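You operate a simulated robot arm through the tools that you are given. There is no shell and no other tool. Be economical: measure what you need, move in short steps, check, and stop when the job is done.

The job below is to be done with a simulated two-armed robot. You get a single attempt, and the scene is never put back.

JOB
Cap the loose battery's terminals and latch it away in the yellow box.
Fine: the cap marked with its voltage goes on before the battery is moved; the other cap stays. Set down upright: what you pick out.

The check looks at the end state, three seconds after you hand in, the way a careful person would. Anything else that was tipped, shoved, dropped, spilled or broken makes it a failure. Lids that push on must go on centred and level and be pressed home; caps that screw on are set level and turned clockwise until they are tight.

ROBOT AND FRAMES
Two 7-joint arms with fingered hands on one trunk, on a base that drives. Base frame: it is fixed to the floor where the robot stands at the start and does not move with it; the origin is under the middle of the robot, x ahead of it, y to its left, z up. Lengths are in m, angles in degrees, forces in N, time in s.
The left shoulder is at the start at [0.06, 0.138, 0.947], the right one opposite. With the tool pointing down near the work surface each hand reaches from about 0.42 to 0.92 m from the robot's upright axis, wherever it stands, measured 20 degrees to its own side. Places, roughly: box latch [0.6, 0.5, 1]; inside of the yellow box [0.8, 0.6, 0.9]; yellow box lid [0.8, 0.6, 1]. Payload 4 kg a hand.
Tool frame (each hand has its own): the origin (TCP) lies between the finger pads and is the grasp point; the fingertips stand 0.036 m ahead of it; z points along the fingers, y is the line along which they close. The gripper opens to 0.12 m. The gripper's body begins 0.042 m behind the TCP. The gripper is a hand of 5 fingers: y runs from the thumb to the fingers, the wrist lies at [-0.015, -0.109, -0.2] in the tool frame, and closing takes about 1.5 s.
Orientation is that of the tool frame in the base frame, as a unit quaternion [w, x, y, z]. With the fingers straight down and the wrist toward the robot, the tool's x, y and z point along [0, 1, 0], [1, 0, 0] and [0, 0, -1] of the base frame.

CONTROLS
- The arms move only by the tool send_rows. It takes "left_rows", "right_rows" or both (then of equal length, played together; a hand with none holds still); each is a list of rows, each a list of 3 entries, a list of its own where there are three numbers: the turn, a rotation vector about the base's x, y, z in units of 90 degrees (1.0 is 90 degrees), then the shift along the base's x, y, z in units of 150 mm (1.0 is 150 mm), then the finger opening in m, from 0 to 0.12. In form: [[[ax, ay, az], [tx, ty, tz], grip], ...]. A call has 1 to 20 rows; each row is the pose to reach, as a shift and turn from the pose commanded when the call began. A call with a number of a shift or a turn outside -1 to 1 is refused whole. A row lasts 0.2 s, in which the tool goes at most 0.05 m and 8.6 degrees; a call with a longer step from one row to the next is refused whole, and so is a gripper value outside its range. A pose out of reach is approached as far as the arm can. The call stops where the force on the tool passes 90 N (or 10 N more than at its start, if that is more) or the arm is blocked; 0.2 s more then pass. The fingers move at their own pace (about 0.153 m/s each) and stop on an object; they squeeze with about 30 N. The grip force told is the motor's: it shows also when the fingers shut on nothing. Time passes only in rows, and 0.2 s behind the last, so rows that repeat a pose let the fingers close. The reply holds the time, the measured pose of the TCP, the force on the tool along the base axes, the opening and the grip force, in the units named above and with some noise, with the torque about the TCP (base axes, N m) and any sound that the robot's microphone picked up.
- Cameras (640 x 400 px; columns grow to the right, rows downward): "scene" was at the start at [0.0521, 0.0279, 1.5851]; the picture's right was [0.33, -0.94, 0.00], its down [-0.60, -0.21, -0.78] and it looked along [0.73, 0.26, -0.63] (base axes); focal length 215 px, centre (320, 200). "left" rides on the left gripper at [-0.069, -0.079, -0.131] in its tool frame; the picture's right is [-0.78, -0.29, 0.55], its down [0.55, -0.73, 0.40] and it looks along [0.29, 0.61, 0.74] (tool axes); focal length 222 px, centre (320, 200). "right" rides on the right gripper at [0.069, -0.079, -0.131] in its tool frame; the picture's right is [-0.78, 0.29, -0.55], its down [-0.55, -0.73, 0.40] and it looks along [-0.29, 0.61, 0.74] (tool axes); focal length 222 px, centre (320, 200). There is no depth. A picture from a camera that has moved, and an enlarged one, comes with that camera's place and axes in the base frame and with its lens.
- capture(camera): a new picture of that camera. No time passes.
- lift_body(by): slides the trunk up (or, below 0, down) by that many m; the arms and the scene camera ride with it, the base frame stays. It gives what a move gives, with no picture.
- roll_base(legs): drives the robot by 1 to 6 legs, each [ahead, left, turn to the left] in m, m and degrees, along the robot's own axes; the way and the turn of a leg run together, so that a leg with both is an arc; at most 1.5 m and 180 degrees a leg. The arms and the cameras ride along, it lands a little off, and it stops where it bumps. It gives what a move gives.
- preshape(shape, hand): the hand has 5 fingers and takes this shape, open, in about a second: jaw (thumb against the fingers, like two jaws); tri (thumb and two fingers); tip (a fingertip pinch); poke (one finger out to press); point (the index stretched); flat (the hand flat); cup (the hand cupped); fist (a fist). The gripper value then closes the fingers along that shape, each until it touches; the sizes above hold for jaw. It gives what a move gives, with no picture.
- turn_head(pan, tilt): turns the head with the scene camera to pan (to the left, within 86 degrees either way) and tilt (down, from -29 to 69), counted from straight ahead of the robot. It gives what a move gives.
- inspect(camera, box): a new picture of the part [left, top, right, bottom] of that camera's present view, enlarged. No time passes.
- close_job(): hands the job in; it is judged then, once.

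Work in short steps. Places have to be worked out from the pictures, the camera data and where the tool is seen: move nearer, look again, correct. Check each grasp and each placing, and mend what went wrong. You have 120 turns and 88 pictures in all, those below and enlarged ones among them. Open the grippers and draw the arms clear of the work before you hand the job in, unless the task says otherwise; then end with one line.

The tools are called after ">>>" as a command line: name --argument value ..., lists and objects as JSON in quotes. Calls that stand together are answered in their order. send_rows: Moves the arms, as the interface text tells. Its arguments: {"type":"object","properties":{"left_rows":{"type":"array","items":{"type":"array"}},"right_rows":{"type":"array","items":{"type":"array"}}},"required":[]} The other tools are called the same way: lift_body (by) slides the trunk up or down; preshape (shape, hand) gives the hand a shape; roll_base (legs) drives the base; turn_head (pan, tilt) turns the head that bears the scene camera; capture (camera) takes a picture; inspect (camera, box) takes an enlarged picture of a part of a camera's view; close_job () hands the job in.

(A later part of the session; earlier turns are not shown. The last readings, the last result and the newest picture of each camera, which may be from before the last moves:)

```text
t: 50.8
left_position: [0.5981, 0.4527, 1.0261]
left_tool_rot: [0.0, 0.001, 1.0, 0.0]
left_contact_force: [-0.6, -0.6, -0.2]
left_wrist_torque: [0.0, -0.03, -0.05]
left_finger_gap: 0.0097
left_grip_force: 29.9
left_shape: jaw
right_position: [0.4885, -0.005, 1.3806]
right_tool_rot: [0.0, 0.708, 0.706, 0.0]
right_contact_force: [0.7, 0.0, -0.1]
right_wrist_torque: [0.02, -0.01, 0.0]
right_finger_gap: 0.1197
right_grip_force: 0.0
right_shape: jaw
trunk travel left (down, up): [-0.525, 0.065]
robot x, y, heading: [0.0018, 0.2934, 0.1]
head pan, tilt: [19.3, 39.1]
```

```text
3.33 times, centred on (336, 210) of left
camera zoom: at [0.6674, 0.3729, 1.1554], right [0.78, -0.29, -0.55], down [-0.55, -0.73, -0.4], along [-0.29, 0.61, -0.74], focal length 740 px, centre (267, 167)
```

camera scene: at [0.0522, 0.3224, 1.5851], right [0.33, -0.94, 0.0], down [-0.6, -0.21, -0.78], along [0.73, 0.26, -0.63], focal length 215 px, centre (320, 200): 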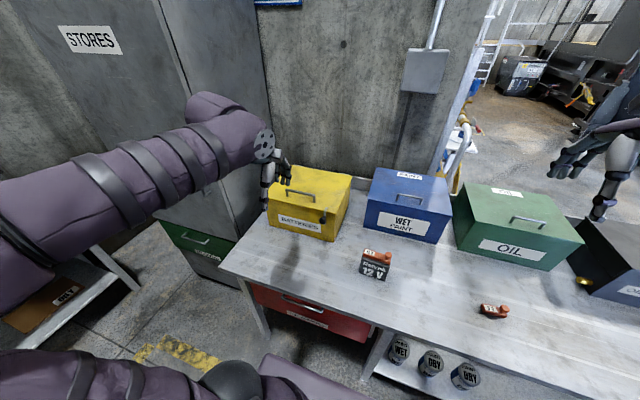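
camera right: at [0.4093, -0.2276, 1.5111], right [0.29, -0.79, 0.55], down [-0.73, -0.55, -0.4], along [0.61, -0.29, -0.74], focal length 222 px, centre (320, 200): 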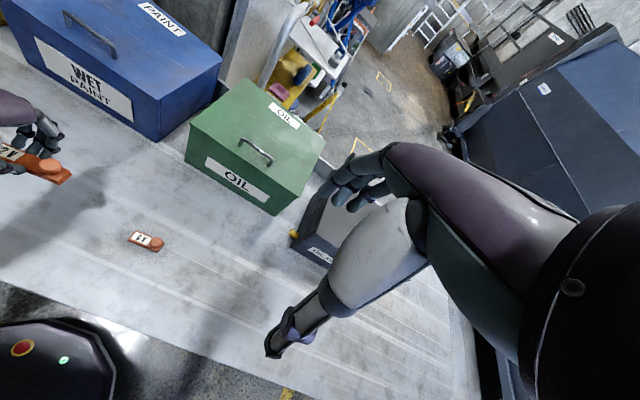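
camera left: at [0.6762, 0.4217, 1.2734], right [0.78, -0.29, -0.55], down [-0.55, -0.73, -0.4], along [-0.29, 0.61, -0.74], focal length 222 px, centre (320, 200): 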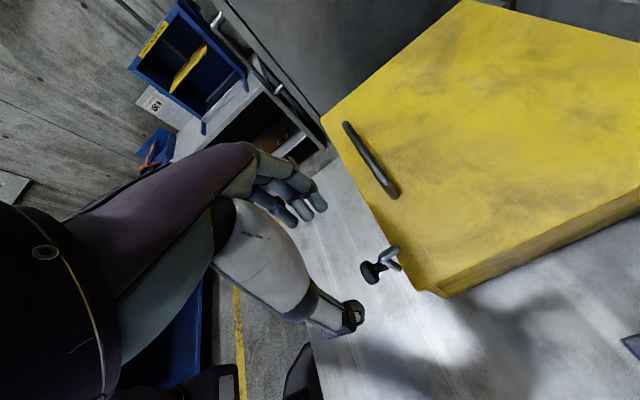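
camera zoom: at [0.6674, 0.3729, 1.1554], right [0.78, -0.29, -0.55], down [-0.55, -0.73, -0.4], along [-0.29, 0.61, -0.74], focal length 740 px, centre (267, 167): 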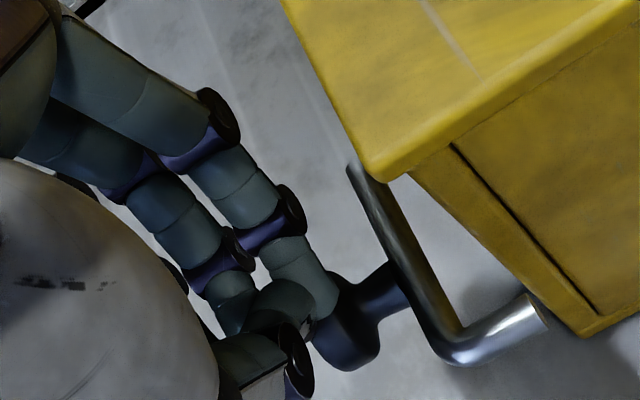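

The hook has swung clear of the lid, outside the corner. I'll raise the hand, turn back and go over the lid handle (bar at about x 0.677, y 0.625, z 1.063).

>>> send_rows --left_rows '[[[0, 0, 0], [-0.05, 0, 0.2], 0.0], [[0, 0, 0], [-0.05, 0, 0.5], 0.02], [[0, 0, 0], [-0.05, 0, 0.8], 0.05], [[0, 0, 0], [-0.05, 0, 1.0], 0.07]]'

>>> send_rows --left_rows '[[[0, 0, -0.09], [0.05, 0.1, 0.1], 0.07], [[0, 0, -0.18], [0.1, 0.2, 0.1], 0.07], [[0, 0, -0.27], [0.15, 0.3, 0.1], 0.07], [[0, 0, -0.36], [0.2, 0.4, 0.1], 0.07], [[0, 0, -0.45], [0.25, 0.5, 0.1], 0.07], [[0, 0, -0.54], [0.3, 0.6, 0.1], 0.07], [[0, 0, -0.63], [0.4, 0.7, 0.1], 0.07], [[0, 0, -0.72], [0.45, 0.8, 0.1], 0.07], [[0, 0, -0.81], [0.5, 0.9, 0.1], 0.07], [[0, 0, -0.9], [0.55, 1.0, 0.1], 0.07], [[0, 0, -0.96], [0.58, 1.0, 0.05], 0.07], [[0, 0, -1.0], [0.58, 1.0, 0.0], 0.07]]'

>>> capture --camera "left"

>>> inspect --camera "scene" --box '[248, 150, 376, 230]'

```text
t: 51.8
left_position: [0.5898, 0.4546, 1.1812]
left_tool_rot: [0.0, 0.0, 1.0, -0.001]
left_contact_force: [1.2, 0.7, 0.6]
left_wrist_torque: [0.0, 0.01, -0.01]
left_finger_gap: 0.0696
left_grip_force: 0.1
left_shape: jaw
right_position: [0.4894, -0.0048, 1.3797]
right_tool_rot: [0.0, 0.707, 0.707, 0.0]
right_contact_force: [-0.2, 0.0, 0.9]
right_wrist_torque: [0.03, -0.01, 0.01]
right_finger_gap: 0.1195
right_grip_force: 0.0
right_shape: jaw
trunk travel left (down, up): [-0.525, 0.065]
robot x, y, heading: [-0.0007, 0.2941, 0.1]
head pan, tilt: [19.3, 39.1]
```

```text
t: 54.4
left_position: [0.6775, 0.6045, 1.1765]
left_tool_rot: [0.0, 0.708, 0.707, -0.001]
left_contact_force: [0.0, -0.1, 0.8]
left_wrist_torque: [-0.02, 0.01, 0.0]
left_finger_gap: 0.0696
left_grip_force: 0.0
left_shape: jaw
right_position: [0.4881, -0.0054, 1.3792]
right_tool_rot: [0.0, 0.707, 0.707, 0.0]
right_contact_force: [1.2, 0.8, 0.0]
right_wrist_torque: [-0.01, -0.01, 0.02]
right_finger_gap: 0.1196
right_grip_force: 0.0
right_shape: jaw
trunk travel left (down, up): [-0.525, 0.065]
robot x, y, heading: [-0.0004, 0.2902, 0.0]
head pan, tilt: [19.3, 39.1]
```

```text
27 pictures are left
camera left: at [0.5989, 0.5345, 1.3057], right [-0.29, -0.78, -0.55], down [-0.73, 0.55, -0.4], along [0.61, 0.29, -0.74], focal length 222 px, centre (320, 200)
```

left: 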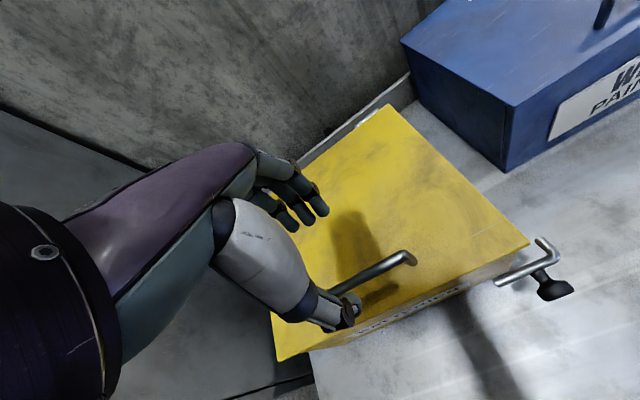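

```text
5.00 times, centred on (312, 190) of scene
camera zoom: at [0.0524, 0.3214, 1.5851], right [0.33, -0.94, 0.0], down [-0.6, -0.21, -0.78], along [0.73, 0.26, -0.63], focal length 1073 px, centre (360, 250)
```

zoom: 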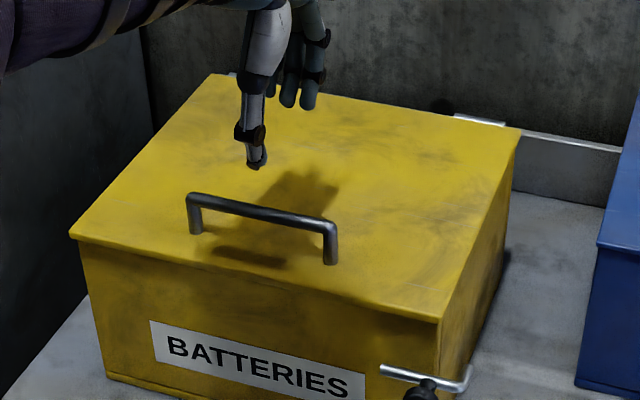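

The latch lies horizontal, clear of the lid. I'll descend onto the handle bar and grip it.

>>> send_rows --left_rows '[[[0, 0, 0], [0, 0.1, -0.2], 0.07], [[0, 0, 0], [0, 0.1, -0.45], 0.07], [[0, 0, 0], [0, 0.1, -0.6], 0.07], [[0, 0, 0], [0, 0.1, -0.66], 0.07], [[0, 0, 0], [0, 0.1, -0.66], 0.05], [[0, 0, 0], [0, 0.1, -0.66], 0.03], [[0, 0, 0], [0, 0.1, -0.66], 0.01], [[0, 0, 0], [0, 0.1, -0.66], 0.0], [[0, 0, 0], [0, 0.1, -0.66], 0.0], [[0, 0, 0], [0, 0.1, -0.66], 0.0]]'

>>> inspect --camera "left" --box '[240, 150, 432, 270]'

```text
t: 56.6
left_position: [0.6787, 0.6182, 1.0795]
left_tool_rot: [0.0, 0.707, 0.707, -0.001]
left_contact_force: [-8.7, -1.7, -0.5]
left_wrist_torque: [0.04, 0.14, -0.1]
left_finger_gap: 0.0
left_grip_force: 29.8
left_shape: jaw
right_position: [0.4855, -0.0045, 1.3809]
right_tool_rot: [0.0, 0.707, 0.707, 0.0]
right_contact_force: [-0.4, -0.4, -0.1]
right_wrist_torque: [0.02, -0.01, 0.0]
right_finger_gap: 0.1194
right_grip_force: 0.2
right_shape: jaw
trunk travel left (down, up): [-0.525, 0.065]
robot x, y, heading: [0.0024, 0.2933, 0.3]
head pan, tilt: [19.3, 39.1]
```

```text
3.33 times, centred on (336, 210) of left
camera zoom: at [0.599, 0.5484, 1.2088], right [-0.29, -0.78, -0.55], down [-0.73, 0.55, -0.4], along [0.61, 0.29, -0.74], focal length 740 px, centre (267, 167)
```

zoom: 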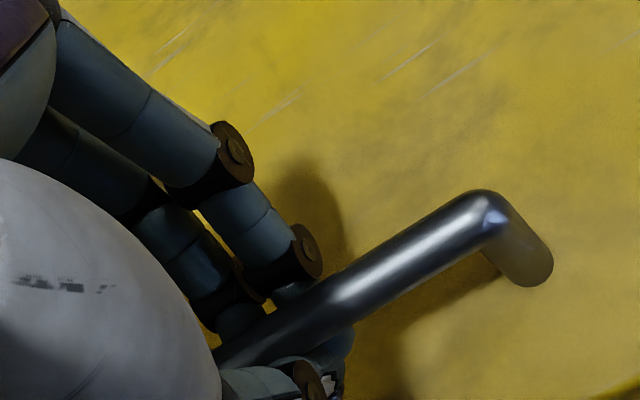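

The bar is caged in the fingers. I'll start opening the lid along its hinge arc, turning the hand with it.

>>> send_rows --left_rows '[[[0, -0.044, 0], [0.028, 0, 0.112], 0.0], [[0, -0.089, 0], [0.061, 0, 0.223], 0.0], [[0, -0.178, 0], [0.153, 0, 0.434], 0.0]]'

```text
t: 57.4
left_position: [0.7031, 0.6208, 1.1428]
left_tool_rot: [0.099, 0.7, 0.7, 0.101]
left_contact_force: [-1.9, 0.9, -1.2]
left_wrist_torque: [0.01, 0.02, -0.06]
left_finger_gap: 0.0
left_grip_force: 30.1
left_shape: jaw
right_position: [0.4895, -0.0053, 1.379]
right_tool_rot: [0.0, 0.707, 0.707, 0.0]
right_contact_force: [0.9, 0.2, 0.7]
right_wrist_torque: [-0.01, 0.02, 0.0]
right_finger_gap: 0.1197
right_grip_force: 0.1
right_shape: jaw
trunk travel left (down, up): [-0.525, 0.065]
robot x, y, heading: [0.0014, 0.2964, -0.2]
head pan, tilt: [19.3, 39.1]
```

>>> inspect --camera "scene" --box '[248, 130, 376, 210]'

```text
5.00 times, centred on (312, 170) of scene
camera zoom: at [0.0521, 0.3212, 1.5851], right [0.33, -0.94, 0.0], down [-0.6, -0.21, -0.78], along [0.73, 0.26, -0.63], focal length 1073 px, centre (360, 350)
```

zoom: 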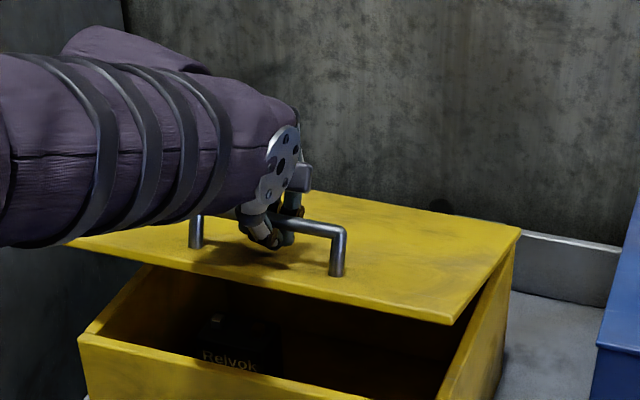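

The lid opens, and another battery is already inside at the left. I'll continue the arc.

>>> send_rows --left_rows '[[[0, -0.089, 0], [0.121, 0, 0.197], 0.0], [[0, -0.178, 0], [0.267, 0, 0.375], 0.0], [[0, -0.267, 0], [0.437, 0, 0.531], 0.0], [[0, -0.356, 0], [0.627, 0, 0.663], 0.0], [[0, -0.444, 0], [0.833, 0, 0.766], 0.0]]'

```text
t: 58.6
left_position: [0.8214, 0.6198, 1.266]
left_tool_rot: [0.336, 0.621, 0.623, 0.337]
left_contact_force: [-33.7, -6.4, 20.2]
left_wrist_torque: [-0.36, 5.75, 0.56]
left_finger_gap: 0.0194
left_grip_force: 30.3
left_shape: jaw
right_position: [0.4814, -0.0057, 1.3824]
right_tool_rot: [0.001, 0.707, 0.707, 0.002]
right_contact_force: [-0.4, -0.3, 0.5]
right_wrist_torque: [0.03, 0.0, -0.01]
right_finger_gap: 0.1198
right_grip_force: 0.1
right_shape: jaw
trunk travel left (down, up): [-0.525, 0.065]
robot x, y, heading: [0.0012, 0.2923, 0.1]
head pan, tilt: [19.3, 39.1]
```

Forces rose (34 N back, 5.8 N·m). I'll look before going on.

>>> inspect --camera "scene" --box '[248, 90, 408, 190]'

>>> capture --camera "left"

```text
4.00 times, centred on (328, 140) of scene
camera zoom: at [0.0447, 0.3197, 1.5858], right [0.33, -0.94, 0.0], down [-0.59, -0.21, -0.78], along [0.74, 0.26, -0.63], focal length 858 px, centre (288, 440)
```

zoom: 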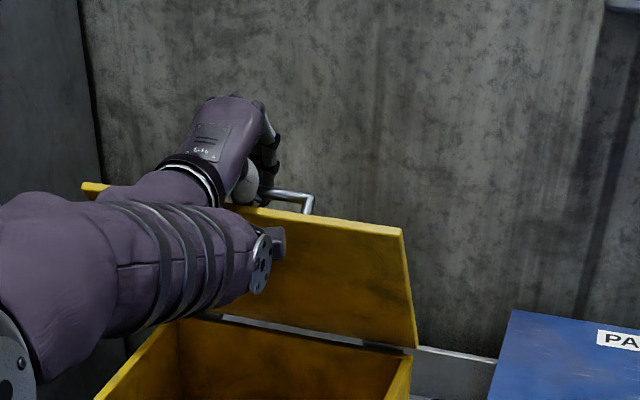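

```text
22 pictures are left
camera left: at [0.6686, 0.5494, 1.2703], right [0.3, -0.78, -0.54], down [-0.07, 0.55, -0.83], along [0.95, 0.29, 0.11], focal length 222 px, centre (320, 200)
```

left: 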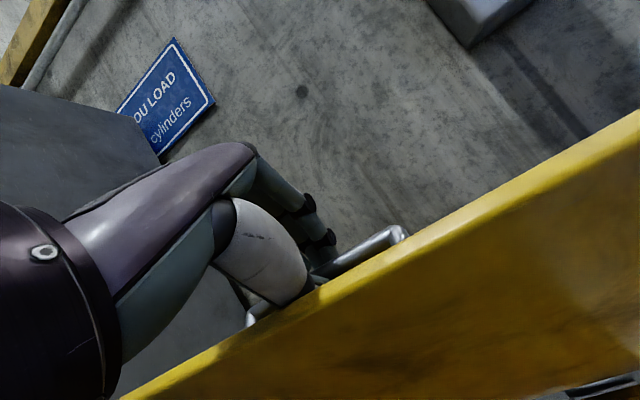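

I turned the hand opposite to the lid, so the thumb is jamming on the lid edge. I'll ease that back 20° and let the right hand push the lid further from the inside.

>>> send_rows --left_rows '[[[0, 0.08, 0], [0, 0, 0], 0.0], [[0, 0.16, 0], [0, 0, 0], 0.0], [[0, 0.22, 0], [0, 0, 0], 0.0]]'

```text
t: 59.4
left_position: [0.8295, 0.6192, 1.2557]
left_tool_rot: [0.217, 0.674, 0.672, 0.217]
left_contact_force: [1.5, 1.6, -6.8]
left_wrist_torque: [0.03, -0.03, -0.01]
left_finger_gap: 0.0
left_grip_force: 30.2
left_shape: jaw
right_position: [0.4896, -0.0057, 1.3794]
right_tool_rot: [-0.001, 0.708, 0.706, -0.001]
right_contact_force: [1.1, -0.8, -0.3]
right_wrist_torque: [-0.02, 0.01, -0.03]
right_finger_gap: 0.1197
right_grip_force: 0.0
right_shape: jaw
trunk travel left (down, up): [-0.525, 0.065]
robot x, y, heading: [-0.0009, 0.2927, -0.2]
head pan, tilt: [19.3, 39.1]
```

The load is now just the lid's weight. I'll continue the arc at this orientation as far as reach allows.

>>> send_rows --left_rows '[[[0, 0, 0], [0.11, 0, 0.04], 0.0], [[0, 0, 0], [0.22, 0, 0.073], 0.0], [[0, 0, 0], [0.335, 0, 0.1], 0.0], [[0, 0, 0], [0.445, 0, 0.116], 0.0]]'

>>> inspect --camera "scene" --box '[248, 90, 408, 190]'

```text
t: 60.4
left_position: [0.892, 0.6194, 1.2796]
left_tool_rot: [0.22, 0.672, 0.672, 0.22]
left_contact_force: [-12.0, -0.2, 2.0]
left_wrist_torque: [-0.1, 3.24, 0.18]
left_finger_gap: 0.0069
left_grip_force: 29.5
left_shape: jaw
right_position: [0.4859, -0.0056, 1.3801]
right_tool_rot: [0.001, 0.707, 0.707, 0.001]
right_contact_force: [0.1, -0.8, -0.4]
right_wrist_torque: [0.03, 0.01, 0.02]
right_finger_gap: 0.1197
right_grip_force: 0.1
right_shape: jaw
trunk travel left (down, up): [-0.525, 0.065]
robot x, y, heading: [-0.002, 0.2898, 0.0]
head pan, tilt: [19.3, 39.1]
```

```text
4.00 times, centred on (328, 140) of scene
camera zoom: at [0.0504, 0.3208, 1.5853], right [0.33, -0.94, 0.0], down [-0.59, -0.21, -0.78], along [0.73, 0.26, -0.63], focal length 858 px, centre (288, 440)
```

zoom: 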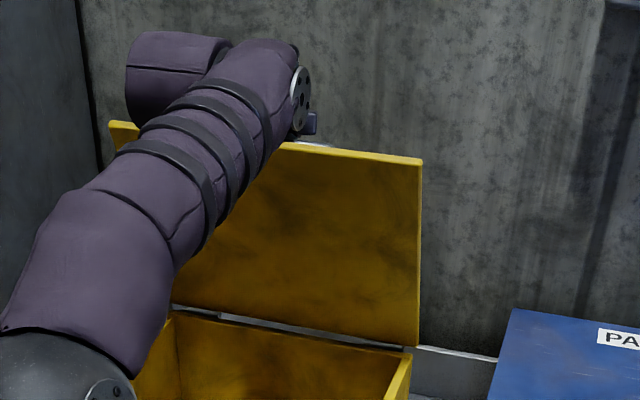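

The lid is at about 80°. I'll ease the hand rotation back further and push on past vertical.

>>> send_rows --left_rows '[[[0, 0.08, 0], [0, 0, 0], 0.0], [[0, 0.16, 0], [0.05, 0, 0.0], 0.0], [[0, 0.16, 0], [0.12, 0, 0.007], 0.0], [[0, 0.18, 0], [0.23, 0, 0.01], 0.0], [[0, 0.2, 0], [0.35, 0, 0.0], 0.0], [[0, 0.2, 0], [0.46, 0, -0.01], 0.0]]'

>>> inspect --camera "scene" --box '[248, 90, 408, 190]'

```text
t: 61.8
left_position: [0.8773, 0.6027, 1.225]
left_tool_rot: [0.113, 0.7, 0.695, 0.114]
left_contact_force: [0.2, -0.2, 0.7]
left_wrist_torque: [-0.01, -0.01, 0.03]
left_finger_gap: 0.0001
left_grip_force: 29.9
left_shape: jaw
left hand out of reach, approached as far as the arm can: row 1, 2, 3, 4, 5, 6
right_position: [0.4878, -0.0031, 1.3802]
right_tool_rot: [0.0, 0.707, 0.707, 0.001]
right_contact_force: [-0.1, 0.1, -0.5]
right_wrist_torque: [0.0, 0.01, 0.01]
right_finger_gap: 0.12
right_grip_force: 0.1
right_shape: jaw
trunk travel left (down, up): [-0.525, 0.065]
robot x, y, heading: [-0.0007, 0.2952, -0.0]
head pan, tilt: [19.3, 39.1]
```

```text
4.00 times, centred on (328, 140) of scene
camera zoom: at [0.052, 0.3211, 1.5851], right [0.33, -0.94, 0.0], down [-0.6, -0.21, -0.78], along [0.73, 0.26, -0.63], focal length 858 px, centre (288, 440)
```

zoom: 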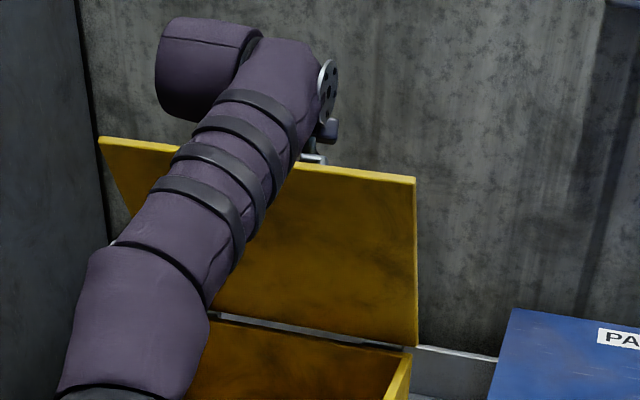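

Out of arm reach, with the lid held at about 70–75°. Driving forward a little will push the lid on with the hand.

>>> roll_base --legs '[[0.06, 0, 0]]'

>>> inspect --camera "scene" --box '[248, 90, 408, 190]'

```text
t: 62.8
left_position: [0.9394, 0.6008, 1.2242]
left_tool_rot: [0.113, 0.702, 0.693, 0.115]
left_contact_force: [0.3, -0.4, 1.1]
left_wrist_torque: [-0.02, 0.02, 0.02]
left_finger_gap: 0.0001
left_grip_force: 30.8
left_shape: jaw
right_position: [0.5495, -0.005, 1.3804]
right_tool_rot: [-0.001, 0.707, 0.707, -0.001]
right_contact_force: [0.0, 0.6, -0.6]
right_wrist_torque: [0.01, 0.03, 0.04]
right_finger_gap: 0.1199
right_grip_force: 0.0
right_shape: jaw
trunk travel left (down, up): [-0.525, 0.065]
robot x, y, heading: [0.0609, 0.2924, -0.3]
head pan, tilt: [19.3, 39.1]
```

```text
4.00 times, centred on (328, 140) of scene
camera zoom: at [0.1136, 0.3206, 1.585], right [0.33, -0.94, 0.0], down [-0.6, -0.21, -0.78], along [0.73, 0.25, -0.63], focal length 858 px, centre (288, 440)
```

zoom: 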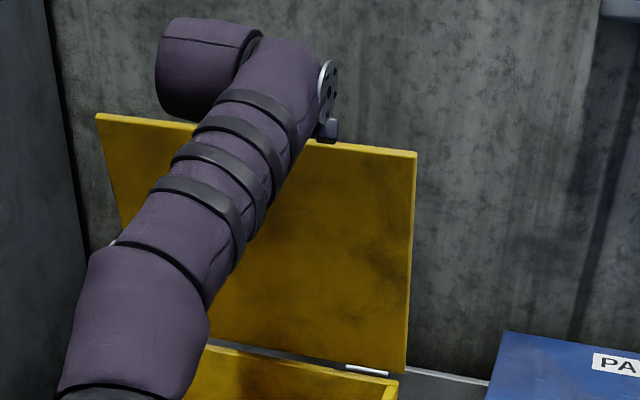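

The lid is at about 76°. I'll drive a further 5 cm.

>>> roll_base --legs '[[0.05, 0, 0]]'

>>> inspect --camera "scene" --box '[248, 90, 408, 190]'

```text
t: 63.7
left_position: [0.9892, 0.6035, 1.2265]
left_tool_rot: [0.114, 0.701, 0.695, 0.116]
left_contact_force: [0.7, -0.6, 6.2]
left_wrist_torque: [0.07, 0.49, -0.04]
left_finger_gap: 0.0001
left_grip_force: 30.3
left_shape: jaw
right_position: [0.6007, -0.0049, 1.3793]
right_tool_rot: [0.0, 0.707, 0.707, 0.0]
right_contact_force: [-0.4, 0.4, 0.0]
right_wrist_torque: [-0.05, 0.03, 0.0]
right_finger_gap: 0.12
right_grip_force: 0.0
right_shape: jaw
trunk travel left (down, up): [-0.525, 0.065]
robot x, y, heading: [0.1119, 0.2891, -0.2]
head pan, tilt: [19.3, 39.1]
```

```text
4.00 times, centred on (328, 140) of scene
camera zoom: at [0.164, 0.3204, 1.5851], right [0.33, -0.94, 0.0], down [-0.6, -0.21, -0.78], along [0.73, 0.26, -0.63], focal length 858 px, centre (288, 440)
```

zoom: 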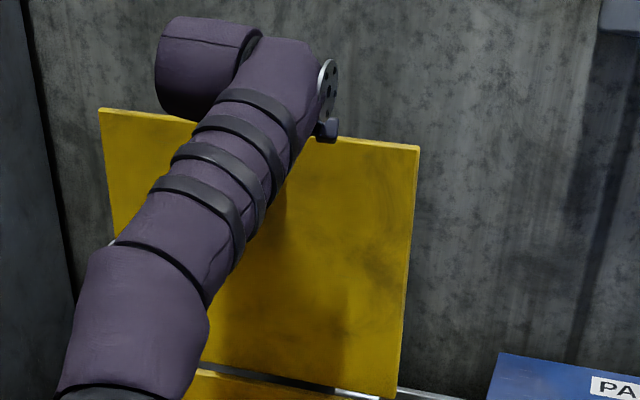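

The lid is at about 90°. I'll drive 4 cm more so it leans past vertical.

>>> roll_base --legs '[[0.04, 0, 0]]'

>>> capture --camera "scene"

```text
t: 64.6
left_position: [1.0003, 0.6117, 1.2303]
left_tool_rot: [0.114, 0.698, 0.697, 0.116]
left_contact_force: [-4.6, -1.1, 0.7]
left_wrist_torque: [-0.02, -0.1, -0.01]
left_finger_gap: 0.0
left_grip_force: 30.2
left_shape: jaw
right_position: [0.6155, 0.0027, 1.3779]
right_tool_rot: [0.0, 0.706, 0.708, -0.001]
right_contact_force: [-0.2, 0.4, -0.6]
right_wrist_torque: [0.0, 0.03, 0.0]
right_finger_gap: 0.1199
right_grip_force: 0.1
right_shape: jaw
trunk travel left (down, up): [-0.525, 0.065]
robot x, y, heading: [0.1277, 0.2937, 0.3]
head pan, tilt: [19.3, 39.1]
stopped in leg 1: the robot was blocked; the commanded pose is now the measured one
```

```text
17 pictures are left
camera scene: at [0.1774, 0.3251, 1.5851], right [0.33, -0.94, 0.0], down [-0.59, -0.21, -0.78], along [0.73, 0.26, -0.63], focal length 215 px, centre (320, 200)
```

scene: 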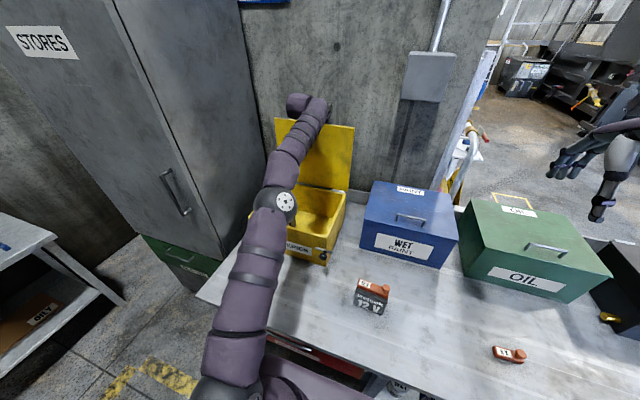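

The lid's top corner is at about x 0.95, roughly 7° past vertical. I'll open the fingers slowly and see whether it stays.

>>> send_rows --left_rows '[[[0, 0, 0], [0, 0, 0], 0.02], [[0, 0, 0], [0, 0, 0], 0.04], [[0, 0, 0], [0, 0, 0], 0.06], [[0, 0, 0], [0, 0, 0], 0.06], [[0, 0, 0], [0, 0, 0.03], 0.06], [[0, 0, 0], [0, 0, 0.06], 0.06]]'

>>> inspect --camera "scene" --box '[250, 80, 378, 160]'

```text
t: 66.0
left_position: [1.0014, 0.6103, 1.2388]
left_tool_rot: [0.113, 0.698, 0.697, 0.117]
left_contact_force: [1.7, 0.5, -0.3]
left_wrist_torque: [0.0, 0.01, 0.0]
left_finger_gap: 0.0598
left_grip_force: 0.0
left_shape: jaw
right_position: [0.6148, 0.0009, 1.3789]
right_tool_rot: [-0.001, 0.706, 0.708, -0.001]
right_contact_force: [0.2, -0.4, -0.2]
right_wrist_torque: [-0.01, 0.0, 0.02]
right_finger_gap: 0.1196
right_grip_force: 0.2
right_shape: jaw
trunk travel left (down, up): [-0.525, 0.065]
robot x, y, heading: [0.1262, 0.2994, 0.3]
head pan, tilt: [19.3, 39.1]
```

```text
5.00 times, centred on (314, 120) of scene
camera zoom: at [0.1782, 0.3252, 1.5851], right [0.33, -0.94, 0.0], down [-0.59, -0.21, -0.78], along [0.73, 0.26, -0.63], focal length 1073 px, centre (350, 600)
```

zoom: 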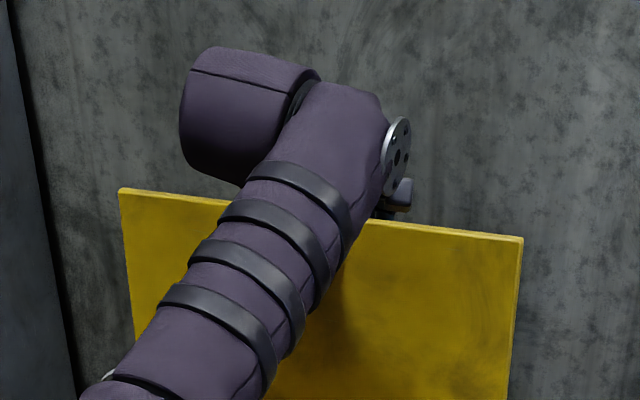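

The lid stays open. I'll lift the trunk to draw the fingers up out of the handle.

>>> lift_body --by 0.064

>>> send_rows --left_rows '[[[0, 0, 0], [0, 0, 0.12], 0.06], [[0, 0, 0], [0, 0, 0.24], 0.06], [[0, 0, 0], [0, 0, 0.36], 0.06]]'

>>> inspect --camera "scene" --box '[250, 70, 410, 170]'

```text
t: 67.0
left_position: [1.0006, 0.612, 1.2995]
left_tool_rot: [0.112, 0.699, 0.697, 0.115]
left_contact_force: [-10.8, 0.7, -22.6]
left_wrist_torque: [0.01, -0.38, -0.02]
left_finger_gap: 0.075
left_grip_force: 0.0
left_shape: jaw
right_position: [0.6168, 0.002, 1.4426]
right_tool_rot: [-0.002, 0.706, 0.708, -0.002]
right_contact_force: [0.1, -0.2, 0.1]
right_wrist_torque: [-0.01, -0.03, -0.02]
right_finger_gap: 0.1197
right_grip_force: 0.0
right_shape: jaw
trunk travel left (down, up): [-0.589, 0.001]
robot x, y, heading: [0.1274, 0.2971, 0.5]
head pan, tilt: [19.3, 39.1]
```

```text
t: 67.8
left_position: [0.9889, 0.6042, 1.328]
left_tool_rot: [0.114, 0.698, 0.697, 0.118]
left_contact_force: [0.6, 0.5, 0.5]
left_wrist_torque: [-0.03, 0.0, -0.02]
left_finger_gap: 0.0598
left_grip_force: 0.1
left_shape: jaw
left hand out of reach, approached as far as the arm can: row 1, 2, 3
right_position: [0.6159, 0.0003, 1.4436]
right_tool_rot: [-0.001, 0.706, 0.709, -0.001]
right_contact_force: [-0.1, -0.5, -0.4]
right_wrist_torque: [0.0, 0.02, 0.04]
right_finger_gap: 0.12
right_grip_force: 0.0
right_shape: jaw
trunk travel left (down, up): [-0.589, 0.001]
robot x, y, heading: [0.123, 0.2973, 0.1]
head pan, tilt: [19.3, 39.1]
```

```text
4.00 times, centred on (330, 120) of scene
camera zoom: at [0.1786, 0.3249, 1.6492], right [0.33, -0.94, 0.0], down [-0.59, -0.21, -0.78], along [0.73, 0.26, -0.63], focal length 858 px, centre (280, 520)
```

zoom: 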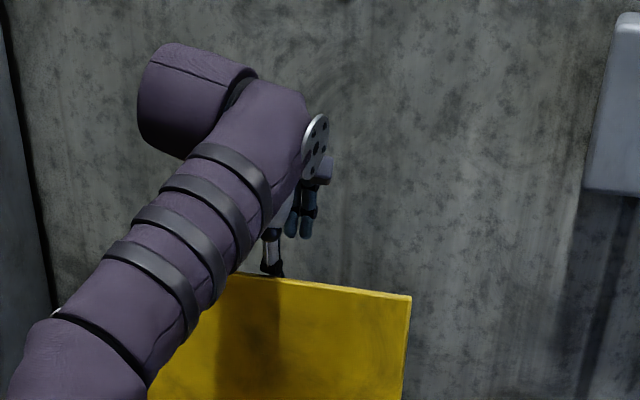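

The hand came free above the handle with the lid staying up. I'll close the fingers, tilt them forward and up to clear the lid's edge, then draw back over it.

>>> send_rows --left_rows '[[[0, 0, 0], [0, 0, 0], 0.03], [[0, 0, 0], [0, 0, 0], 0.0], [[0, 0, 0], [0, 0, 0], 0.0], [[0, -0.09, 0], [0, 0, 0.05], 0.0], [[0, -0.18, 0], [0, 0, 0.1], 0.0], [[0, -0.27, 0], [0, 0, 0.15], 0.0], [[0, -0.36, 0], [0, 0, 0.2], 0.0], [[0, -0.45, 0], [0, 0, 0.25], 0.0], [[0, -0.54, 0], [0, 0, 0.3], 0.0]]'

>>> inspect --camera "scene" --box '[250, 70, 410, 170]'

```text
t: 69.8
left_position: [0.9865, 0.6077, 1.3653]
left_tool_rot: [0.349, 0.614, 0.614, 0.353]
left_contact_force: [0.4, 1.0, 0.0]
left_wrist_torque: [-0.01, 0.02, 0.03]
left_finger_gap: 0.0
left_grip_force: 30.0
left_shape: jaw
left hand out of reach, approached as far as the arm can: row 6, 9
right_position: [0.6152, 0.0018, 1.4434]
right_tool_rot: [-0.001, 0.705, 0.709, -0.002]
right_contact_force: [-0.2, 1.0, 0.6]
right_wrist_torque: [-0.02, 0.01, 0.02]
right_finger_gap: 0.1199
right_grip_force: 0.2
right_shape: jaw
trunk travel left (down, up): [-0.589, 0.001]
robot x, y, heading: [0.1241, 0.2963, 0.1]
head pan, tilt: [19.3, 39.1]
```

```text
4.00 times, centred on (330, 120) of scene
camera zoom: at [0.1767, 0.326, 1.6492], right [0.33, -0.94, 0.0], down [-0.59, -0.21, -0.78], along [0.73, 0.26, -0.63], focal length 858 px, centre (280, 520)
```

zoom: 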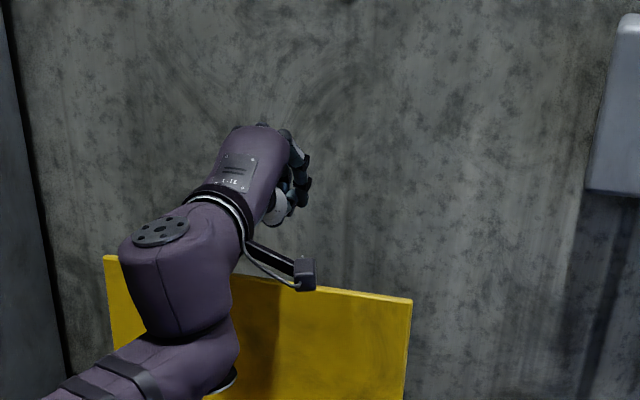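

Fingers are above the lid edge. I'll draw back while rising a little.

>>> send_rows --left_rows '[[[0, 0, 0], [-0.03, 0, 0.1], 0.0], [[0, 0, 0], [-0.1, 0, 0.2], 0.0], [[0, 0, 0], [-0.3, 0, 0.3], 0.0], [[0, 0, 0], [-0.6, 0, 0.3], 0.0], [[0, 0, 0], [-0.9, 0, 0.3], 0.0], [[0, 0, 0], [-1.0, 0, 0.3], 0.0]]'

>>> send_rows --left_rows '[[[0, 0, 0], [-0.3, -0.1, 0], 0.02], [[0, 0.09, 0], [-0.6, -0.2, 0], 0.05], [[0, 0.18, 0], [-0.9, -0.3, 0], 0.08], [[0, 0.27, 0], [-1.0, -0.4, 0], 0.1], [[0, 0.36, 0], [-1.0, -0.6, 0], 0.1], [[0, 0.45, 0], [-1.0, -0.8, 0], 0.1], [[0, 0.54, 0], [-1.0, -1.0, 0], 0.1], [[0, 0.63, 0], [-1.0, -1.0, 0], 0.1], [[0, 0.67, 0], [-1.0, -1.0, 0], 0.1]]'

>>> roll_base --legs '[[-0.1, 0, 0]]'

>>> capture --camera "scene"

```text
t: 71.2
left_position: [0.8386, 0.6029, 1.4088]
left_tool_rot: [0.348, 0.615, 0.615, 0.351]
left_contact_force: [0.2, 0.5, 0.6]
left_wrist_torque: [0.0, 0.04, 0.01]
left_finger_gap: 0.0002
left_grip_force: 30.1
left_shape: jaw
right_position: [0.6149, -0.0001, 1.4444]
right_tool_rot: [-0.001, 0.706, 0.708, -0.001]
right_contact_force: [0.5, 0.2, 0.1]
right_wrist_torque: [0.0, -0.02, -0.04]
right_finger_gap: 0.1198
right_grip_force: 0.1
right_shape: jaw
trunk travel left (down, up): [-0.589, 0.001]
robot x, y, heading: [0.1277, 0.2999, 0.1]
head pan, tilt: [19.3, 39.1]
```

```text
t: 73.2
left_position: [0.6881, 0.4539, 1.4101]
left_tool_rot: [-0.008, 0.708, 0.706, -0.004]
left_contact_force: [-0.1, 0.7, -0.8]
left_wrist_torque: [0.02, -0.02, -0.02]
left_finger_gap: 0.1001
left_grip_force: 0.0
left_shape: jaw
right_position: [0.6158, 0.0008, 1.4427]
right_tool_rot: [-0.001, 0.706, 0.708, -0.002]
right_contact_force: [-1.0, -0.1, 0.7]
right_wrist_torque: [-0.04, 0.03, 0.02]
right_finger_gap: 0.12
right_grip_force: 0.0
right_shape: jaw
trunk travel left (down, up): [-0.589, 0.001]
robot x, y, heading: [0.1248, 0.2968, 0.2]
head pan, tilt: [19.3, 39.1]
```

```text
t: 74.4
left_position: [0.5835, 0.4539, 1.4101]
left_tool_rot: [-0.007, 0.708, 0.706, -0.004]
left_contact_force: [-1.2, -0.6, 0.3]
left_wrist_torque: [0.03, -0.05, -0.01]
left_finger_gap: 0.0998
left_grip_force: 0.1
left_shape: jaw
right_position: [0.5114, 0.0008, 1.4428]
right_tool_rot: [0.0, 0.707, 0.708, -0.001]
right_contact_force: [-0.9, 0.6, 0.4]
right_wrist_torque: [0.01, -0.05, 0.01]
right_finger_gap: 0.12
right_grip_force: 0.0
right_shape: jaw
trunk travel left (down, up): [-0.589, 0.001]
robot x, y, heading: [0.0224, 0.2961, 0.1]
head pan, tilt: [19.3, 39.1]
```

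```text
13 pictures are left
camera scene: at [0.0735, 0.3246, 1.6492], right [0.33, -0.94, 0.0], down [-0.59, -0.21, -0.78], along [0.73, 0.26, -0.63], focal length 215 px, centre (320, 200)
```

scene: 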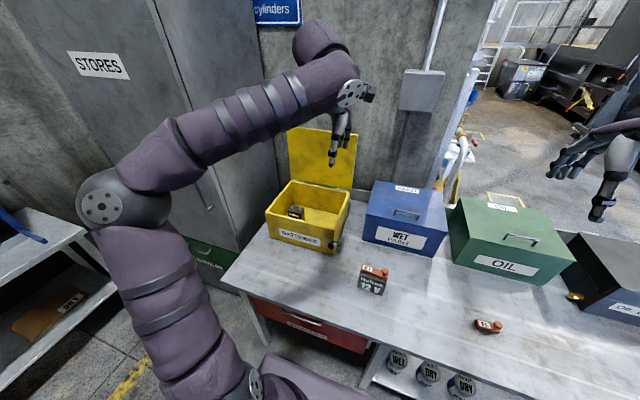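

The box is open and the lid is staying up. I'll look closely at the battery and the box interior together.

>>> inspect --camera "scene" --box '[256, 182, 432, 292]'

```text
3.64 times, centred on (344, 237) of scene
camera zoom: at [0.0735, 0.3246, 1.6492], right [0.33, -0.94, 0.0], down [-0.59, -0.21, -0.78], along [0.73, 0.26, -0.63], focal length 780 px, centre (233, 66)
```

zoom: 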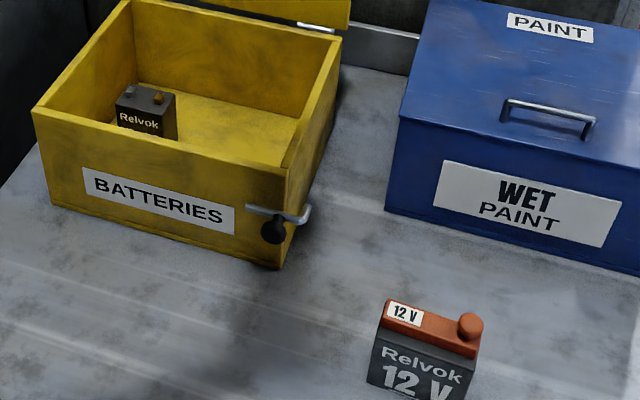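

The battery is where it was; the other battery in the box is at about (0.80, 0.70), so I'll place ours near (0.78, 0.545). I'll lower the trunk again and bring the left hand above the capped battery.

>>> lift_body --by -0.064

>>> send_rows --left_rows '[[[0, 0, -0.03], [-0.02, -0.2, -0.1], 0.11], [[0, 0, -0.06], [-0.05, -0.45, -0.2], 0.11], [[0, 0, -0.09], [-0.1, -0.7, -0.3], 0.11], [[0, 0, -0.117], [-0.14, -0.95, -0.5], 0.11], [[0, 0, -0.117], [-0.14, -1.0, -0.75], 0.11], [[0, 0, -0.117], [-0.14, -1.0, -1.0], 0.11]]'

>>> send_rows --left_rows '[[[0, 0, 0], [0, -0.08, -0.2], 0.11], [[0, 0, 0], [0, -0.08, -0.45], 0.11], [[0, 0, 0], [0, -0.08, -0.45], 0.11]]'

>>> capture --camera "left"

```text
t: 75.4
left_position: [0.5849, 0.4549, 1.3453]
left_tool_rot: [-0.008, 0.709, 0.706, -0.005]
left_contact_force: [-0.7, 0.4, -0.8]
left_wrist_torque: [0.01, 0.03, 0.0]
left_finger_gap: 0.0998
left_grip_force: 0.0
left_shape: jaw
right_position: [0.5117, -0.0006, 1.379]
right_tool_rot: [-0.001, 0.706, 0.708, -0.001]
right_contact_force: [-0.7, 1.1, 0.8]
right_wrist_torque: [0.05, 0.0, -0.01]
right_finger_gap: 0.1196
right_grip_force: 0.1
right_shape: jaw
trunk travel left (down, up): [-0.525, 0.065]
robot x, y, heading: [0.0192, 0.2952, 0.3]
head pan, tilt: [19.3, 39.1]
```

```text
t: 76.8
left_position: [0.5653, 0.3035, 1.1931]
left_tool_rot: [-0.007, 0.77, 0.638, -0.004]
left_contact_force: [0.0, 0.0, 0.6]
left_wrist_torque: [0.01, -0.02, 0.03]
left_finger_gap: 0.11
left_grip_force: 0.0
left_shape: jaw
right_position: [0.5123, -0.0001, 1.3775]
right_tool_rot: [0.0, 0.706, 0.708, -0.001]
right_contact_force: [0.1, -0.4, -0.1]
right_wrist_torque: [0.03, 0.02, 0.02]
right_finger_gap: 0.1196
right_grip_force: 0.1
right_shape: jaw
trunk travel left (down, up): [-0.525, 0.065]
robot x, y, heading: [0.021, 0.2972, -0.0]
head pan, tilt: [19.3, 39.1]
```

```text
t: 77.6
left_position: [0.5644, 0.291, 1.1273]
left_tool_rot: [-0.008, 0.769, 0.639, -0.004]
left_contact_force: [-0.4, -0.5, 0.0]
left_wrist_torque: [0.01, -0.02, 0.01]
left_finger_gap: 0.1099
left_grip_force: 0.0
left_shape: jaw
right_position: [0.5131, -0.0003, 1.3782]
right_tool_rot: [-0.001, 0.706, 0.708, -0.001]
right_contact_force: [0.6, 0.8, -0.1]
right_wrist_torque: [0.02, 0.01, 0.03]
right_finger_gap: 0.1201
right_grip_force: 0.1
right_shape: jaw
trunk travel left (down, up): [-0.525, 0.065]
robot x, y, heading: [0.0276, 0.2975, 0.5]
head pan, tilt: [19.3, 39.1]
```

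```text
11 pictures are left
camera left: at [0.4753, 0.2359, 1.2587], right [-0.44, -0.71, -0.54], down [-0.63, 0.68, -0.38], along [0.64, 0.17, -0.75], focal length 222 px, centre (320, 200)
```

left: 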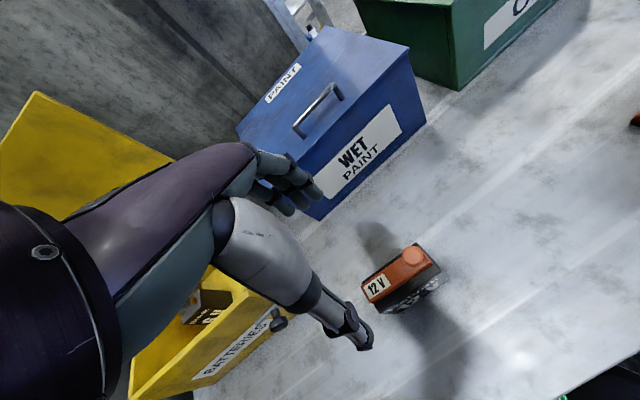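

The hand is aligned over the battery. I'll descend to about z 0.945, watching for contact.

>>> send_rows --left_rows '[[[0, 0, 0], [-0.013, -0.01, -0.25], 0.09], [[0, 0, 0], [-0.013, -0.01, -0.5], 0.09], [[0, 0, 0], [-0.013, -0.01, -0.75], 0.09], [[0, 0, 0], [-0.013, -0.01, -0.95], 0.09]]'

>>> send_rows --left_rows '[[[0, 0, 0], [0, 0, -0.1], 0.09], [[0, 0, 0], [0, 0, -0.18], 0.09], [[0, 0, 0], [0, 0, -0.25], 0.09], [[0, 0, 0], [0, 0, -0.25], 0.09]]'

>>> inspect --camera "left" --box '[240, 170, 432, 290]'

```text
t: 78.6
left_position: [0.5629, 0.292, 0.9871]
left_tool_rot: [-0.007, 0.77, 0.638, -0.005]
left_contact_force: [0.6, 0.2, -0.6]
left_wrist_torque: [0.0, -0.01, 0.01]
left_finger_gap: 0.0903
left_grip_force: 0.0
left_shape: jaw
right_position: [0.5127, 0.0007, 1.3785]
right_tool_rot: [-0.002, 0.706, 0.709, -0.002]
right_contact_force: [0.5, -0.8, -0.2]
right_wrist_torque: [0.03, 0.01, -0.03]
right_finger_gap: 0.1197
right_grip_force: 0.1
right_shape: jaw
trunk travel left (down, up): [-0.525, 0.065]
robot x, y, heading: [0.0259, 0.2923, 0.4]
head pan, tilt: [19.3, 39.1]
```

```text
t: 79.6
left_position: [0.5615, 0.2896, 0.9495]
left_tool_rot: [-0.008, 0.769, 0.639, -0.005]
left_contact_force: [-0.3, -0.4, -0.1]
left_wrist_torque: [-0.01, 0.0, 0.01]
left_finger_gap: 0.0902
left_grip_force: 0.0
left_shape: jaw
right_position: [0.5122, 0.0002, 1.3793]
right_tool_rot: [0.0, 0.706, 0.708, -0.001]
right_contact_force: [-0.6, 0.4, 0.7]
right_wrist_torque: [0.0, 0.0, 0.01]
right_finger_gap: 0.1198
right_grip_force: 0.0
right_shape: jaw
trunk travel left (down, up): [-0.525, 0.065]
robot x, y, heading: [0.0243, 0.3003, 0.4]
head pan, tilt: [19.3, 39.1]
```

```text
3.33 times, centred on (336, 230) of left
camera zoom: at [0.473, 0.2339, 1.0796], right [-0.44, -0.71, -0.54], down [-0.63, 0.68, -0.38], along [0.64, 0.17, -0.75], focal length 740 px, centre (267, 100)
```

zoom: 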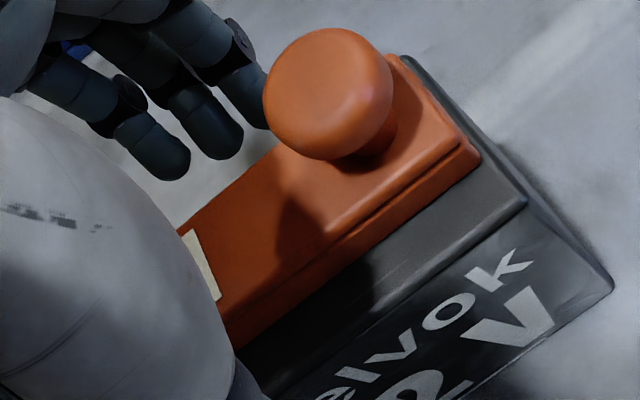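

All clear around the battery. I'll lower 5 mm more and close.

>>> send_rows --left_rows '[[[0, 0, 0], [0, 0, -0.035], 0.08], [[0, 0, 0], [0, 0, -0.035], 0.06], [[0, 0, 0], [0, 0, -0.035], 0.04], [[0, 0, 0], [0, 0, -0.035], 0.03], [[0, 0, 0], [0, 0, -0.035], 0.02], [[0, 0, 0], [0, 0, -0.035], 0.02], [[0, 0, 0], [0, 0, -0.035], 0.02]]'

>>> send_rows --left_rows '[[[0, 0, 0], [0, 0, 0.04], 0.02], [[0, 0, 0], [0, 0, 0.12], 0.02], [[0, 0, 0], [0, 0, 0.25], 0.02], [[0, 0, 0], [0, 0, 0.4], 0.02]]'

>>> inspect --camera "scene" --box '[300, 210, 460, 310]'

```text
t: 81.2
left_position: [0.5614, 0.2905, 0.9435]
left_tool_rot: [-0.008, 0.77, 0.638, -0.004]
left_contact_force: [-2.7, 1.0, -0.3]
left_wrist_torque: [0.0, 0.1, -0.03]
left_finger_gap: 0.0421
left_grip_force: 30.2
left_shape: jaw
right_position: [0.5136, 0.0014, 1.3795]
right_tool_rot: [0.0, 0.706, 0.708, -0.001]
right_contact_force: [0.0, 0.5, -0.9]
right_wrist_torque: [0.01, -0.01, 0.0]
right_finger_gap: 0.1198
right_grip_force: 0.0
right_shape: jaw
trunk travel left (down, up): [-0.525, 0.065]
robot x, y, heading: [0.0199, 0.2945, 0.4]
head pan, tilt: [19.3, 39.1]
```

```text
t: 82.2
left_position: [0.564, 0.2925, 1.0033]
left_tool_rot: [-0.008, 0.77, 0.639, -0.005]
left_contact_force: [0.3, 0.3, -10.6]
left_wrist_torque: [0.06, 0.02, -0.05]
left_finger_gap: 0.0414
left_grip_force: 30.3
left_shape: jaw
right_position: [0.5134, 0.0007, 1.3782]
right_tool_rot: [-0.001, 0.705, 0.709, -0.001]
right_contact_force: [-0.3, 0.2, 1.4]
right_wrist_torque: [-0.02, 0.01, 0.01]
right_finger_gap: 0.1198
right_grip_force: 0.1
right_shape: jaw
trunk travel left (down, up): [-0.525, 0.065]
robot x, y, heading: [0.0238, 0.2929, 0.1]
head pan, tilt: [19.3, 39.1]
```

```text
4.00 times, centred on (380, 260) of scene
camera zoom: at [0.0756, 0.3244, 1.5851], right [0.33, -0.94, 0.0], down [-0.59, -0.21, -0.78], along [0.73, 0.26, -0.63], focal length 858 px, centre (80, -40)
```

zoom: 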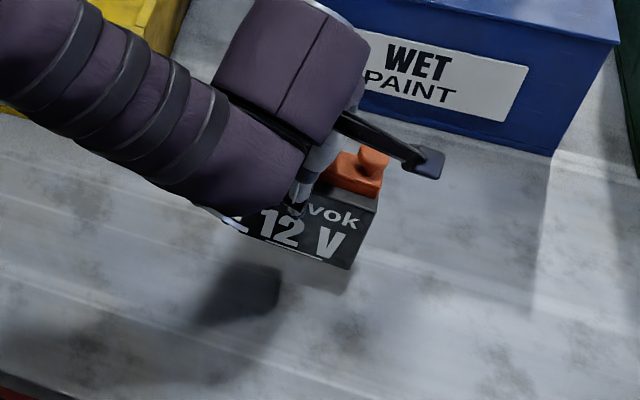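

The battery is held level (about 1.1 kg). I'll raise it well above the box wall and carry it over.

>>> send_rows --left_rows '[[[0, 0, 0], [0, 0, 0.2], 0.02], [[0, 0, 0], [0, 0, 0.4], 0.02], [[0, 0, 0], [0, 0, 0.65], 0.02], [[0, 0, 0], [0, 0.1, 0.85], 0.02], [[0, 0, 0], [0, 0.25, 1.0], 0.02], [[0, 0, 0], [0, 0.45, 1.0], 0.02], [[0, 0, 0], [0, 0.7, 1.0], 0.02], [[0, 0, 0.03], [0, 0.95, 1.0], 0.02]]'

>>> send_rows --left_rows '[[[0, 0, 0], [0.05, 0.1, 0.1], 0.02], [[0, 0, 0], [0.2, 0.3, 0.2], 0.02], [[0, 0, 0], [0.4, 0.5, 0.27], 0.02], [[0, 0, 0], [0.6, 0.65, 0.27], 0.02], [[0, 0, 0], [0.8, 0.73, 0.27], 0.02], [[0, 0, 0], [1.0, 0.73, 0.27], 0.02]]'

>>> send_rows --left_rows '[[[0, 0, 0], [0.15, 0, 0], 0.02], [[0, 0, 0], [0.3, 0, 0], 0.02], [[0, 0, 0], [0.42, 0, 0], 0.02], [[0, 0, 0], [0.42, 0, 0], 0.02]]'

>>> inspect --camera "scene" --box '[256, 150, 384, 230]'

```text
t: 84.0
left_position: [0.5604, 0.4338, 1.1523]
left_tool_rot: [-0.007, 0.755, 0.656, -0.005]
left_contact_force: [-0.5, 1.4, -10.8]
left_wrist_torque: [0.04, 0.0, 0.0]
left_finger_gap: 0.0413
left_grip_force: 30.1
left_shape: jaw
right_position: [0.5124, 0.0016, 1.3798]
right_tool_rot: [-0.001, 0.706, 0.708, -0.002]
right_contact_force: [-0.3, -0.1, 0.4]
right_wrist_torque: [-0.04, 0.0, 0.0]
right_finger_gap: 0.1196
right_grip_force: 0.0
right_shape: jaw
trunk travel left (down, up): [-0.525, 0.065]
robot x, y, heading: [0.0223, 0.2976, 0.2]
head pan, tilt: [19.3, 39.1]
```

```text
t: 85.4
left_position: [0.717, 0.542, 1.1921]
left_tool_rot: [-0.009, 0.755, 0.656, -0.006]
left_contact_force: [0.0, -0.6, -9.5]
left_wrist_torque: [0.02, -0.02, 0.02]
left_finger_gap: 0.0416
left_grip_force: 29.9
left_shape: jaw
right_position: [0.5152, -0.0001, 1.3777]
right_tool_rot: [-0.001, 0.705, 0.709, -0.002]
right_contact_force: [0.0, 0.4, -0.4]
right_wrist_torque: [0.0, 0.03, 0.03]
right_finger_gap: 0.1196
right_grip_force: 0.0
right_shape: jaw
trunk travel left (down, up): [-0.525, 0.065]
robot x, y, heading: [0.021, 0.2973, 0.2]
head pan, tilt: [19.3, 39.1]
```

```text
t: 86.4
left_position: [0.7755, 0.5421, 1.1918]
left_tool_rot: [-0.008, 0.755, 0.656, -0.005]
left_contact_force: [0.5, -0.4, -9.1]
left_wrist_torque: [0.05, -0.04, -0.04]
left_finger_gap: 0.0415
left_grip_force: 29.7
left_shape: jaw
right_position: [0.5132, 0.0006, 1.3799]
right_tool_rot: [-0.001, 0.706, 0.708, -0.001]
right_contact_force: [-0.5, -0.5, 0.0]
right_wrist_torque: [0.03, 0.01, -0.01]
right_finger_gap: 0.1199
right_grip_force: 0.0
right_shape: jaw
trunk travel left (down, up): [-0.525, 0.065]
robot x, y, heading: [0.0211, 0.2954, 0.2]
head pan, tilt: [19.3, 39.1]
```

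```text
5.00 times, centred on (320, 190) of scene
camera zoom: at [0.0756, 0.3249, 1.5851], right [0.33, -0.94, 0.0], down [-0.59, -0.21, -0.78], along [0.73, 0.26, -0.63], focal length 1073 px, centre (320, 250)
```

zoom: 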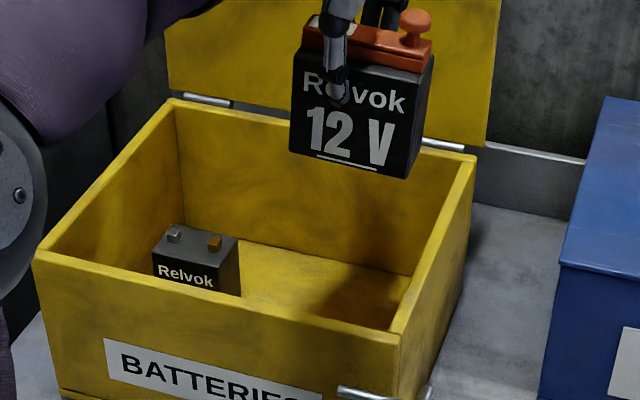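

The battery is over free floor in the box. I'll shift 1 cm left for wall clearance and lower it.

>>> send_rows --left_rows '[[[0, 0, 0], [0.03, 0.07, -0.1], 0.02], [[0, 0, 0], [0.03, 0.07, -0.3], 0.02], [[0, 0, 0], [0.03, 0.07, -0.5], 0.02], [[0, 0, 0], [0.03, 0.07, -0.7], 0.02], [[0, 0, 0], [0.03, 0.07, -0.9], 0.02], [[0, 0, 0], [0.03, 0.07, -1.0], 0.02]]'

>>> send_rows --left_rows '[[[0, 0, 0], [0, 0, -0.15], 0.02], [[0, 0, 0], [0, 0, -0.3], 0.02], [[0, 0, 0], [0, 0, -0.42], 0.02], [[0, 0, 0], [0, 0, -0.48], 0.02], [[0, 0, 0], [0, 0, -0.52], 0.02]]'

```text
t: 87.8
left_position: [0.7788, 0.5522, 1.0427]
left_tool_rot: [-0.009, 0.755, 0.656, -0.005]
left_contact_force: [0.1, 0.2, -9.2]
left_wrist_torque: [0.05, -0.04, -0.02]
left_finger_gap: 0.0414
left_grip_force: 30.7
left_shape: jaw
right_position: [0.5138, -0.0003, 1.3781]
right_tool_rot: [-0.002, 0.706, 0.708, -0.002]
right_contact_force: [0.4, -0.6, 0.0]
right_wrist_torque: [-0.02, 0.04, -0.02]
right_finger_gap: 0.1199
right_grip_force: 0.0
right_shape: jaw
trunk travel left (down, up): [-0.525, 0.065]
robot x, y, heading: [0.0242, 0.2975, 0.1]
head pan, tilt: [19.3, 39.1]
```

```text
t: 89.0
left_position: [0.7808, 0.5533, 0.9633]
left_tool_rot: [-0.008, 0.755, 0.656, -0.005]
left_contact_force: [0.8, 1.0, -10.0]
left_wrist_torque: [0.01, -0.04, -0.02]
left_finger_gap: 0.0413
left_grip_force: 30.4
left_shape: jaw
right_position: [0.5147, -0.0002, 1.3794]
right_tool_rot: [-0.002, 0.706, 0.708, -0.002]
right_contact_force: [0.4, -0.2, 0.1]
right_wrist_torque: [-0.01, 0.02, -0.03]
right_finger_gap: 0.1196
right_grip_force: 0.0
right_shape: jaw
trunk travel left (down, up): [-0.525, 0.065]
robot x, y, heading: [0.0225, 0.2995, 0.4]
head pan, tilt: [19.3, 39.1]
```

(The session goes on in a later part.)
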